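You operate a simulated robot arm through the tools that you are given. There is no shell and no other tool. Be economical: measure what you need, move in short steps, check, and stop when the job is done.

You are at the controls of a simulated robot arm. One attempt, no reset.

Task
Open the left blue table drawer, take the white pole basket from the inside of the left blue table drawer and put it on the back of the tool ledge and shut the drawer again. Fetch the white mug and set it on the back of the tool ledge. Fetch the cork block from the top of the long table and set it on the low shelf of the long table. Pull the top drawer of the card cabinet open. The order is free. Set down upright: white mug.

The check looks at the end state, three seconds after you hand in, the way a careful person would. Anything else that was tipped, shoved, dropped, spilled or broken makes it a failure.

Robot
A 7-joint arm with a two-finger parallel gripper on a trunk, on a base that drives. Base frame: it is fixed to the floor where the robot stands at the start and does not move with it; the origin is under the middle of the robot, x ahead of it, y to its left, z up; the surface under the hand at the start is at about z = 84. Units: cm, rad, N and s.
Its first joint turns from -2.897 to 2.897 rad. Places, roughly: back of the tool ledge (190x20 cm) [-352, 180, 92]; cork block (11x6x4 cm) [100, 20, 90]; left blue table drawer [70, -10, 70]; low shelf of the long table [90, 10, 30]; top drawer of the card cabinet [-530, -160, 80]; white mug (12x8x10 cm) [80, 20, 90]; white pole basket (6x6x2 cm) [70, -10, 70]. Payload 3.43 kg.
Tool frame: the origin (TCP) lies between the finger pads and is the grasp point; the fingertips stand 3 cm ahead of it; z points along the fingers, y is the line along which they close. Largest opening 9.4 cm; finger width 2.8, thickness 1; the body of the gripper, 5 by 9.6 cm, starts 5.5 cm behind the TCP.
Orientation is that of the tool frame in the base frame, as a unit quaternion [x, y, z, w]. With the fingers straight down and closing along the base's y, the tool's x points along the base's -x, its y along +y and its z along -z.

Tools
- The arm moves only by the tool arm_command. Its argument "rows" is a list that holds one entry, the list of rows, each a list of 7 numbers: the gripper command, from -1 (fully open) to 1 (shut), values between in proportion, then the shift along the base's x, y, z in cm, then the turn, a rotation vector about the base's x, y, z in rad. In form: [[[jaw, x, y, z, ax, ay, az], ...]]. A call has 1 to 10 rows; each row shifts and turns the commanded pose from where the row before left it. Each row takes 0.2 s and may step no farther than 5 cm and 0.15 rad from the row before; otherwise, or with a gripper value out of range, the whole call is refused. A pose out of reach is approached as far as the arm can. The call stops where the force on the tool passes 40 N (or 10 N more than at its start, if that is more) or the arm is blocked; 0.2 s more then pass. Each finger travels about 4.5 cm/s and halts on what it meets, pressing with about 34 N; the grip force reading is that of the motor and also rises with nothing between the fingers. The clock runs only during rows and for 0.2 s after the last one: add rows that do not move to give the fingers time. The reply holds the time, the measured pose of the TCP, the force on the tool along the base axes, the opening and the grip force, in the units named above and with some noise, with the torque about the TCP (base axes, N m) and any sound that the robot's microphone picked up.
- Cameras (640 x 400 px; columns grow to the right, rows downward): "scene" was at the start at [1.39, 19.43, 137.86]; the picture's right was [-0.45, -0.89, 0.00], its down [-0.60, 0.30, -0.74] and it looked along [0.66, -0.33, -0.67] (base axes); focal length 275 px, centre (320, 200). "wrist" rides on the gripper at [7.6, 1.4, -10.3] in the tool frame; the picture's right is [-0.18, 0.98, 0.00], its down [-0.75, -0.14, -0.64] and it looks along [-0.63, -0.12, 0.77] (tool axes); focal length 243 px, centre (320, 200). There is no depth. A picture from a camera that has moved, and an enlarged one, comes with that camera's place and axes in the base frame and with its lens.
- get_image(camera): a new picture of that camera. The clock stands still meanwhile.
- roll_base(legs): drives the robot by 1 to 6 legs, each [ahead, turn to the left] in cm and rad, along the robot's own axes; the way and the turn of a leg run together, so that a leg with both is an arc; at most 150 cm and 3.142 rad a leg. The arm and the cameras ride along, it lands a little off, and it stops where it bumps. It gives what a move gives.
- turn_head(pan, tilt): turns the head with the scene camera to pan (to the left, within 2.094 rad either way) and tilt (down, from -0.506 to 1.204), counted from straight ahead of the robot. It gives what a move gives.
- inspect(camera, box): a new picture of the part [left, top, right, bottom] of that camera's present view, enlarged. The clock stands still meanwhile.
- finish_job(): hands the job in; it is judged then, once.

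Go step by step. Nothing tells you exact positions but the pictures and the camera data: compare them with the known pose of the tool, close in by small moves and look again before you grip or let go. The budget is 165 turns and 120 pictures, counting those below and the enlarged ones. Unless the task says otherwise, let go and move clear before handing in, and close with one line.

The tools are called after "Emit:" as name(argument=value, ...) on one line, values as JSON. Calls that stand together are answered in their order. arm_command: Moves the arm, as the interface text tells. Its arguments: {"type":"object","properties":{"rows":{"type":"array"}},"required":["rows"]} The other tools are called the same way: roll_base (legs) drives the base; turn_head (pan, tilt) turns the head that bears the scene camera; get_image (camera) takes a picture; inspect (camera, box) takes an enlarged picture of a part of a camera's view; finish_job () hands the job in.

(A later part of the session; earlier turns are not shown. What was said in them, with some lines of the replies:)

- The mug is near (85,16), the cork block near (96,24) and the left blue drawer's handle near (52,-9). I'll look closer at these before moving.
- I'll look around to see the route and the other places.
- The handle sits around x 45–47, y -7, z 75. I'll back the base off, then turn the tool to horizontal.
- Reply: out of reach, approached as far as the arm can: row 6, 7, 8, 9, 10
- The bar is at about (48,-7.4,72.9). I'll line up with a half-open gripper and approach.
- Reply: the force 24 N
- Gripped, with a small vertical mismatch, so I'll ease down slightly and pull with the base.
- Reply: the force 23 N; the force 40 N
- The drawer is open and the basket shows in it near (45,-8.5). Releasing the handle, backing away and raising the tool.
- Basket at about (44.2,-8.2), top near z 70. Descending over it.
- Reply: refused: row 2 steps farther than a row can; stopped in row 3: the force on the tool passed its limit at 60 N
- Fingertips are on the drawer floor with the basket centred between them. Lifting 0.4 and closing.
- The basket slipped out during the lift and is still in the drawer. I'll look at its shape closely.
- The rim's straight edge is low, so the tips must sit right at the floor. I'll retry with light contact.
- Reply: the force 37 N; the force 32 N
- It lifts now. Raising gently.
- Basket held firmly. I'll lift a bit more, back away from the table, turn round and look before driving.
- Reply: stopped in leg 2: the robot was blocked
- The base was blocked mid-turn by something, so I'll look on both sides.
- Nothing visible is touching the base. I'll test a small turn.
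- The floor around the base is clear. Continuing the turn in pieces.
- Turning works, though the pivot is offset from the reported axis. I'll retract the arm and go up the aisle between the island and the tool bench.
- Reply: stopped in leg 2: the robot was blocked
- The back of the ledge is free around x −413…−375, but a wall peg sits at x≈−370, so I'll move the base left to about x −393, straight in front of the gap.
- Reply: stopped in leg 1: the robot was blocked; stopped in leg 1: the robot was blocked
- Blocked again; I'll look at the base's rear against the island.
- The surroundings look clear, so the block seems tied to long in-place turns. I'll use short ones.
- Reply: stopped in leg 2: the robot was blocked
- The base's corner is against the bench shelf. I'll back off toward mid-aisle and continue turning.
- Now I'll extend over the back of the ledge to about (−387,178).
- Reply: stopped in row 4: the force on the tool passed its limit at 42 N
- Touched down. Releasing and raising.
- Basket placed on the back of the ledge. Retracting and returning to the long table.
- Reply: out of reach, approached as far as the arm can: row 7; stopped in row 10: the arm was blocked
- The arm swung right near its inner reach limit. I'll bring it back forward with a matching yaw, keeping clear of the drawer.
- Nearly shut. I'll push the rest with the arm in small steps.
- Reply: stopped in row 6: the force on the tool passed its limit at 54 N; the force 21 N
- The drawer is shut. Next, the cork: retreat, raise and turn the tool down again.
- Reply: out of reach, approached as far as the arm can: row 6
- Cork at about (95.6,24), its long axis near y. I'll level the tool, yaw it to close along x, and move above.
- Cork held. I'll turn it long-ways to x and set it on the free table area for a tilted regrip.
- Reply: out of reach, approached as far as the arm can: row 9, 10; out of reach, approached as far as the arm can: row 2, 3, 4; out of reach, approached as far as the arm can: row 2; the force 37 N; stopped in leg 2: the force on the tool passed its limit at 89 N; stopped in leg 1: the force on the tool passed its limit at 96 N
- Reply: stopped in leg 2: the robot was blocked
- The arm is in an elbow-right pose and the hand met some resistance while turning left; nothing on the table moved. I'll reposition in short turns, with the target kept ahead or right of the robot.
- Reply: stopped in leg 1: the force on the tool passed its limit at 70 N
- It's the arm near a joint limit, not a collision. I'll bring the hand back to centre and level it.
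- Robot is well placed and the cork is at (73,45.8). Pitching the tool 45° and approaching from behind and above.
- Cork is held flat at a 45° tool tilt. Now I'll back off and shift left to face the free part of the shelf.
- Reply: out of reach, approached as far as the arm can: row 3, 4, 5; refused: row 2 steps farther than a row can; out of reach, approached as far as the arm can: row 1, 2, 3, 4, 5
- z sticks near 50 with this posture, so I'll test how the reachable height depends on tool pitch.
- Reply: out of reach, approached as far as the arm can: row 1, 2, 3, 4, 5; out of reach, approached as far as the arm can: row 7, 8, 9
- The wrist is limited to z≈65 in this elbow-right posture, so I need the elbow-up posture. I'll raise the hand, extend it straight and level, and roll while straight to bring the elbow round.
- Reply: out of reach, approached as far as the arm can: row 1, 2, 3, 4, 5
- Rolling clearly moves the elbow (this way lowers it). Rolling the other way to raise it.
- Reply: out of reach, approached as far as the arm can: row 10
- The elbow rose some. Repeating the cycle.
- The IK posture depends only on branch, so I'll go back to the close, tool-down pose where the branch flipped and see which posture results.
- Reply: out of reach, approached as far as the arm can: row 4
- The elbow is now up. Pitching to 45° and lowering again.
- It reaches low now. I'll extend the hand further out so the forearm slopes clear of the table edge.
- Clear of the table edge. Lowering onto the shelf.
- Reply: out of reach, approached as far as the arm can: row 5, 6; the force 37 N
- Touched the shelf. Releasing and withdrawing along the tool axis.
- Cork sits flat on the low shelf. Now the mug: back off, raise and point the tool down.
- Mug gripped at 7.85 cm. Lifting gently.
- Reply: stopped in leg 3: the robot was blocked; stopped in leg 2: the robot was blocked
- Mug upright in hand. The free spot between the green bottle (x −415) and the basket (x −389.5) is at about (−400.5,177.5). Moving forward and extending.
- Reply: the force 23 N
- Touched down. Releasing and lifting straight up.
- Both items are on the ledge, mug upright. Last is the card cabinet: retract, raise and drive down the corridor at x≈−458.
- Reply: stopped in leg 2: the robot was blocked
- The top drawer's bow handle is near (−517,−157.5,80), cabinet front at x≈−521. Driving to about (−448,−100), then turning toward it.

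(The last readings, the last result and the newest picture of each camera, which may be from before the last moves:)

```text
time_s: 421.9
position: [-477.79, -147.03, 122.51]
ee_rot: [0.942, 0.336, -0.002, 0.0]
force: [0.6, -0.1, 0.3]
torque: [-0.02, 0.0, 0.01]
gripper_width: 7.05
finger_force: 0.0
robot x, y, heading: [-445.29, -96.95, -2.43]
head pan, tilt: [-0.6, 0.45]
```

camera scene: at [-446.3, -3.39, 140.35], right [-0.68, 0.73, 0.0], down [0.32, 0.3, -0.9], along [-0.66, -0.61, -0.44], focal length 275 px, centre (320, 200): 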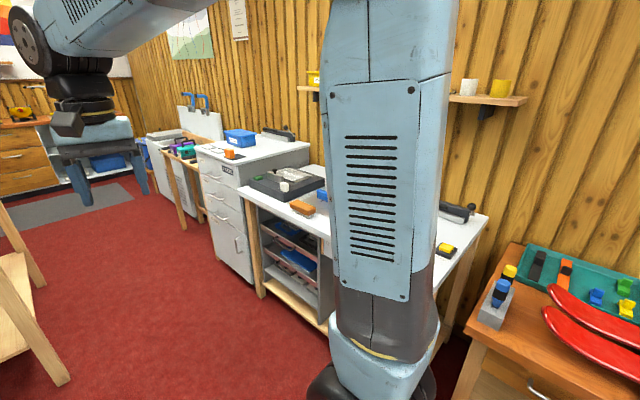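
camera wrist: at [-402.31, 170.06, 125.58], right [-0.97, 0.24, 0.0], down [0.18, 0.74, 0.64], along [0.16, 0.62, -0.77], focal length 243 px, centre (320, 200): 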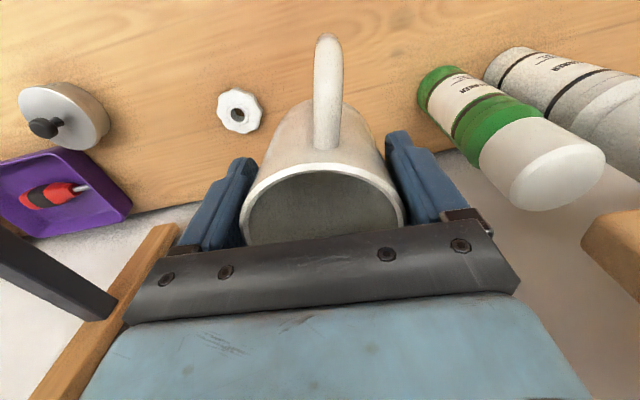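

Robot is lined up. I'll extend the hand, pitch it horizontal toward the cabinet, and yaw it to face −x.

Emit:
arm_command(rows=[[[-0.2, -3, -0.9, -3, 0, 0, 0], [-0.2, -3, -0.9, -3, 0, 0, 0], [-0.2, -3, -0.9, -3, 0, 0, 0], [-0.2, -3, -0.8, -3, 0, 0, 0]]])

Emit:
arm_command(rows=[[[-0.2, -1.2, -0.5, -2.5, -0.094, 0.115, 0], [-0.2, -1.2, -0.5, -2.5, -0.094, 0.115, 0], [-0.2, -1.2, -0.5, -2.5, -0.094, 0.115, 0], [-0.2, -1.2, -0.5, -2.5, -0.094, 0.115, 0], [-0.2, -1.2, -0.5, -2.5, -0.094, 0.115, 0], [-0.2, -1.2, -0.5, -2.5, -0.094, 0.115, 0], [-0.2, -1.2, -0.5, -2.5, -0.094, 0.115, 0], [-0.2, -1.2, -0.5, -2.5, -0.094, 0.115, 0], [-0.2, -1.2, -0.5, -2.5, -0.094, 0.115, 0], [-0.2, -1.2, -0.5, -2.5, -0.094, 0.115, 0]]])

Emit:
arm_command(rows=[[[-0.2, 0, 0, -1, -0.045, 0.055, 0], [-0.2, 0, 0, -1, 0, 0, -0.137], [-0.2, 0, 0, -1, 0, 0, -0.137], [-0.2, 0, 0, -1, 0, 0, -0.137], [-0.2, 0, 0, -1, 0, 0, -0.137], [-0.2, 0, 0, 0, 0, 0, -0.137], [-0.2, 0, 0, 0, 0, 0, 0]]])

```text
time_s: 422.9
position: [-489.83, -150.6, 110.66]
ee_rot: [0.941, 0.337, -0.002, 0.0]
force: [0.0, -0.4, -0.4]
torque: [0.0, 0.07, 0.01]
gripper_width: 5.62
finger_force: 0.1
robot x, y, heading: [-445.24, -97.5, -2.433]
head pan, tilt: [-0.6, 0.45]
```

```text
time_s: 425.1
position: [-501.67, -155.52, 85.56]
ee_rot: [0.693, 0.246, -0.64, 0.225]
force: [0.9, 0.8, 0.3]
torque: [0.05, -0.04, 0.03]
gripper_width: 5.64
finger_force: 0.0
robot x, y, heading: [-445.27, -97.07, -2.435]
head pan, tilt: [-0.6, 0.45]
```

```text
time_s: 426.7
position: [-501.74, -155.62, 80.46]
ee_rot: [0.712, -0.001, -0.702, -0.003]
force: [0.1, -0.2, 0.4]
torque: [0.0, -0.06, 0.01]
gripper_width: 5.64
finger_force: 0.1
robot x, y, heading: [-445.35, -97.37, -2.424]
head pan, tilt: [-0.6, 0.45]
```

Emit:
arm_command(rows=[[[-0.2, 0, 0, 0, -0.15, 0, 0], [-0.2, 0, 0, 0, -0.15, 0, 0], [-0.2, 0, 0, 0, -0.15, 0, 0], [-0.2, 0, 0, 0, -0.15, 0, 0], [-0.2, 0, 0, 0, -0.15, 0, 0], [-0.2, 0, 0, 0, -0.15, 0, 0], [-0.2, 0, 0, 0, -0.15, 0, 0], [-0.2, 0, 0, 0, -0.15, 0, 0], [-0.2, 0, 0, 0, -0.15, 0, 0], [-0.2, 0, 0, 0, -0.15, 0, 0]]])

Emit:
get_image(camera="wrist")

```text
time_s: 428.9
position: [-501.77, -155.62, 80.54]
ee_rot: [0.521, -0.48, -0.514, 0.484]
force: [0.6, 0.8, -0.5]
torque: [0.0, 0.0, -0.01]
gripper_width: 5.64
finger_force: 0.0
robot x, y, heading: [-445.4, -97.7, -2.427]
head pan, tilt: [-0.6, 0.45]
```

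```text
5 pictures are left
camera wrist: at [-491.31, -163.11, 81.52], right [0.0, 0.11, 0.99], down [0.63, 0.77, -0.08], along [-0.77, 0.63, -0.07], focal length 243 px, centre (320, 200)
```

wrist: 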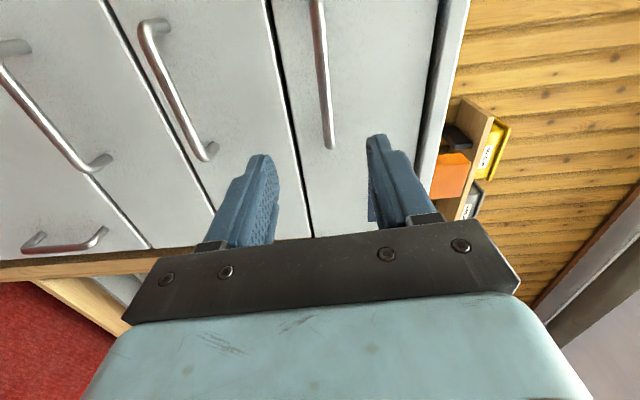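

The bar is at about (−516.7, y −151…−164, z 81). Aligning and advancing most of the way.

Emit:
arm_command(rows=[[[-0.1, 0, -1, 0.5, -0.07, 0, 0], [-0.1, -4, -0.5, 0, 0, 0, 0], [-0.1, -4, 0, 0, 0, 0, 0], [-0.1, -2, 0, 0, 0, 0, 0], [-0.1, 0, 0, 0, 0, 0, 0]]])

Emit:
get_image(camera="wrist")

```text
time_s: 430.1
position: [-511.72, -157.04, 80.92]
ee_rot: [0.504, -0.497, -0.498, 0.501]
force: [0.5, 0.6, 0.6]
torque: [0.0, 0.01, 0.04]
gripper_width: 5.18
finger_force: 0.0
robot x, y, heading: [-445.34, -97.34, -2.429]
head pan, tilt: [-0.6, 0.45]
```

```text
4 pictures are left
camera wrist: at [-501.34, -164.53, 82.55], right [0.0, 0.18, 0.98], down [0.63, 0.76, -0.14], along [-0.77, 0.62, -0.12], focal length 243 px, centre (320, 200)
```

wrist: 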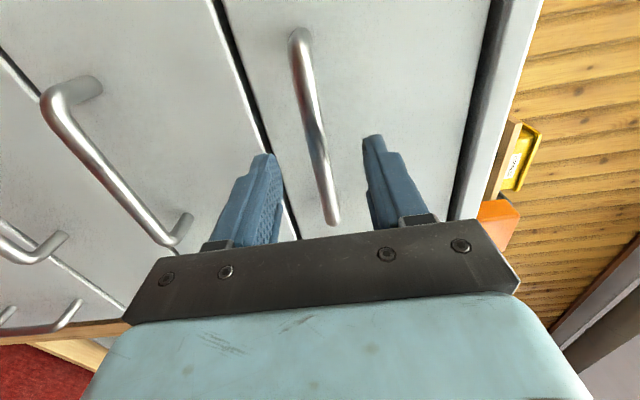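

Emit:
arm_command(rows=[[[-0.1, -3, 0, 0, 0, 0, 0], [-0.1, -1.7, 0, 0, 0, 0, 0], [-0.1, 0, 0, 0, 0, 0, 0], [1, 0, 0, 0, 0, 0, 0], [1, 0, 0, 0, 0, 0, 0], [1, 0, 0, 0, 0, 0, 0], [1, 0, 0, 0, 0, 0, 0]]])

```text
time_s: 430.7
position: [-515.32, -157.11, 80.78]
ee_rot: [0.506, -0.497, -0.497, 0.5]
force: [22.1, 8.8, 5.6]
torque: [-0.21, 0.81, -0.54]
gripper_width: 5.47
finger_force: 2.5
robot x, y, heading: [-445.61, -97.39, -2.431]
head pan, tilt: [-0.6, 0.45]
stopped in row 2: the force on the tool passed its limit at 68 N (the readings are from after the stop); the commanded pose is now the measured one
```

The tips touched the drawer front; easing back slightly and closing.

Emit:
arm_command(rows=[[[-0.1, 0.7, 0, 0, 0, 0, 0], [-0.1, 0, 0, 0, 0, 0, 0], [1, 0, 0, 0, 0, 0, 0], [1, 0, 0, 0, 0, 0, 0], [1, 0, 0, 0, 0, 0, 0], [1, 0, 0, 0, 0, 0, 0]]])

```text
time_s: 432.1
position: [-514.76, -157.03, 80.96]
ee_rot: [0.504, -0.497, -0.497, 0.503]
force: [-0.8, -4.3, 31.4]
torque: [-0.16, 0.01, -0.55]
gripper_width: 1.62
finger_force: 44.8
robot x, y, heading: [-445.54, -97.02, -2.434]
head pan, tilt: [-0.6, 0.45]
```

Emit:
arm_command(rows=[[[1, 0, 0, 0.4, 0, 0, 0], [1, 0.5, 0, 0, 0, 0, 0], [1, 1.5, 0, 0, 0, 0, 0], [1, 2, 0, 0, 0, 0, 0], [1, 2.5, 0, 0, 0, 0, 0], [1, 2.5, 0, 0, 0, 0, 0], [1, 2.5, 0, 0, 0, 0, 0], [1, 2.5, 0, 0, 0, 0, 0], [1, 2.5, 0, 0, 0, 0, 0], [1, 0, 0, 0, 0, 0, 0]]])

```text
time_s: 434.3
position: [-498.23, -157.17, 81.01]
ee_rot: [0.508, -0.497, -0.496, 0.499]
force: [4.6, -6.8, -12.1]
torque: [-0.54, -0.01, -0.09]
gripper_width: 1.63
finger_force: 44.7
robot x, y, heading: [-445.63, -97.41, -2.436]
head pan, tilt: [-0.6, 0.45]
```

Emit:
arm_command(rows=[[[1, 2, 0, 0, 0, 0, 0], [1, 2, 0, 0, 0, 0, 0], [1, 2, 0, 0, 0, 0, 0], [1, 1, 0, 0, 0, 0, 0], [1, 0, 0, 0, 0, 0, 0]]])

Emit:
get_image(camera="wrist")

```text
time_s: 435.6
position: [-491.19, -157.13, 80.99]
ee_rot: [0.509, -0.498, -0.495, 0.499]
force: [-2.2, -8.1, -18.0]
torque: [-0.66, -0.06, -0.65]
gripper_width: 1.62
finger_force: 45.1
robot x, y, heading: [-445.38, -97.54, -2.431]
head pan, tilt: [-0.6, 0.45]
stopped in row 5: the force on the tool passed its limit at 41 N (the readings are from after the stop); the commanded pose is now the measured one
```

```text
3 pictures are left
camera wrist: at [-480.86, -164.57, 82.65], right [-0.02, 0.18, 0.98], down [0.63, 0.76, -0.13], along [-0.77, 0.62, -0.12], focal length 243 px, centre (320, 200)
```

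wrist: 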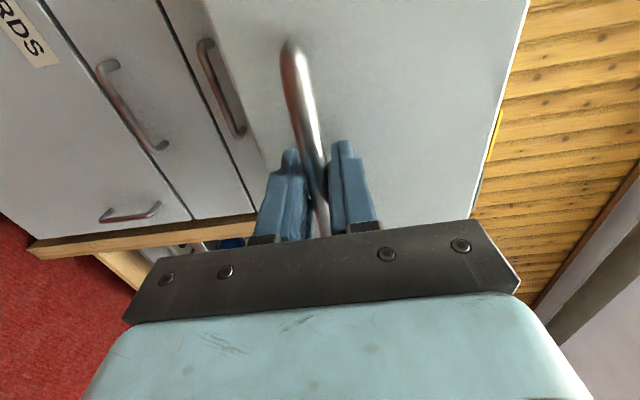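

The drawer is open about 23 cm. Releasing and backing clear.

Emit:
arm_command(rows=[[[0, 0, 0, 0, 0, 0, 0], [0, 0, 0, 0, 0, 0, 0], [0, 0, 0, 0, 0, 0, 0], [0, 0, 0, 0, 0, 0, 0], [0, 2, 0, 0, 0, 0, 0], [0, 3, 0, 0, 0, 0, 0], [0, 3, 0, 0, 0, 0, 0]]])

Emit:
roll_base(legs=[[-12, 0]])

Emit:
turn_head(pan=0.0, tilt=0.5)

Emit:
get_image(camera="scene")

```text
time_s: 437.2
position: [-483.18, -157.06, 81.43]
ee_rot: [0.506, -0.497, -0.497, 0.5]
force: [0.2, 0.0, -1.0]
torque: [-0.01, -0.01, 0.02]
gripper_width: 4.7
finger_force: 0.0
robot x, y, heading: [-445.16, -97.58, -2.433]
head pan, tilt: [-0.6, 0.45]
```

```text
time_s: 438.5
position: [-474.23, -149.03, 81.37]
ee_rot: [0.507, -0.497, -0.496, 0.5]
force: [-0.2, -0.4, 0.5]
torque: [0.01, -0.01, 0.0]
gripper_width: 4.67
finger_force: 0.0
robot x, y, heading: [-436.19, -89.11, -2.428]
head pan, tilt: [-0.6, 0.45]
```

```text
time_s: 439.5
position: [-474.13, -149.21, 81.42]
ee_rot: [0.507, -0.497, -0.497, 0.499]
force: [0.3, -0.6, 0.1]
torque: [0.0, -0.01, 0.02]
gripper_width: 4.7
finger_force: 0.1
robot x, y, heading: [-436.26, -89.23, -2.432]
head pan, tilt: [0.0, 0.499]
```

```text
2 pictures are left
camera scene: at [-423.46, -109.27, 139.91], right [-0.65, 0.76, 0.0], down [0.36, 0.31, -0.88], along [-0.67, -0.57, -0.48], focal length 275 px, centre (320, 200)
```

scene: 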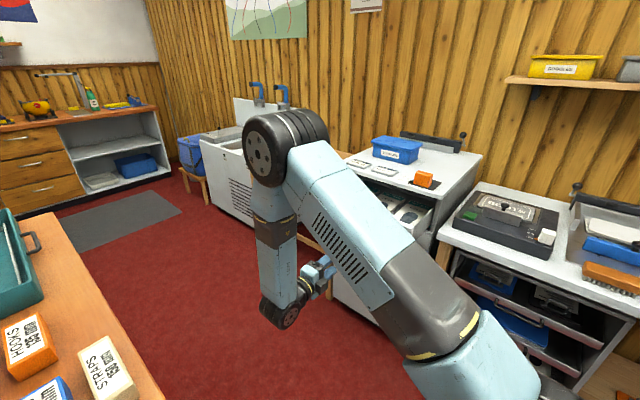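

The card cabinet's top drawer stands open and the hand is clear of it. The basket and the upright mug are on the back of the ledge, the cork is on the low shelf and the blue drawer is shut, so I'm handing in.

Emit:
finish_job()

```text
The job is handed in.
```

The job is handed in: the white pole basket and the upright mug are on the back of the tool ledge, the cork block lies flat on the low shelf, the left blue drawer is shut and the card cabinet's top drawer is open about 23 cm.
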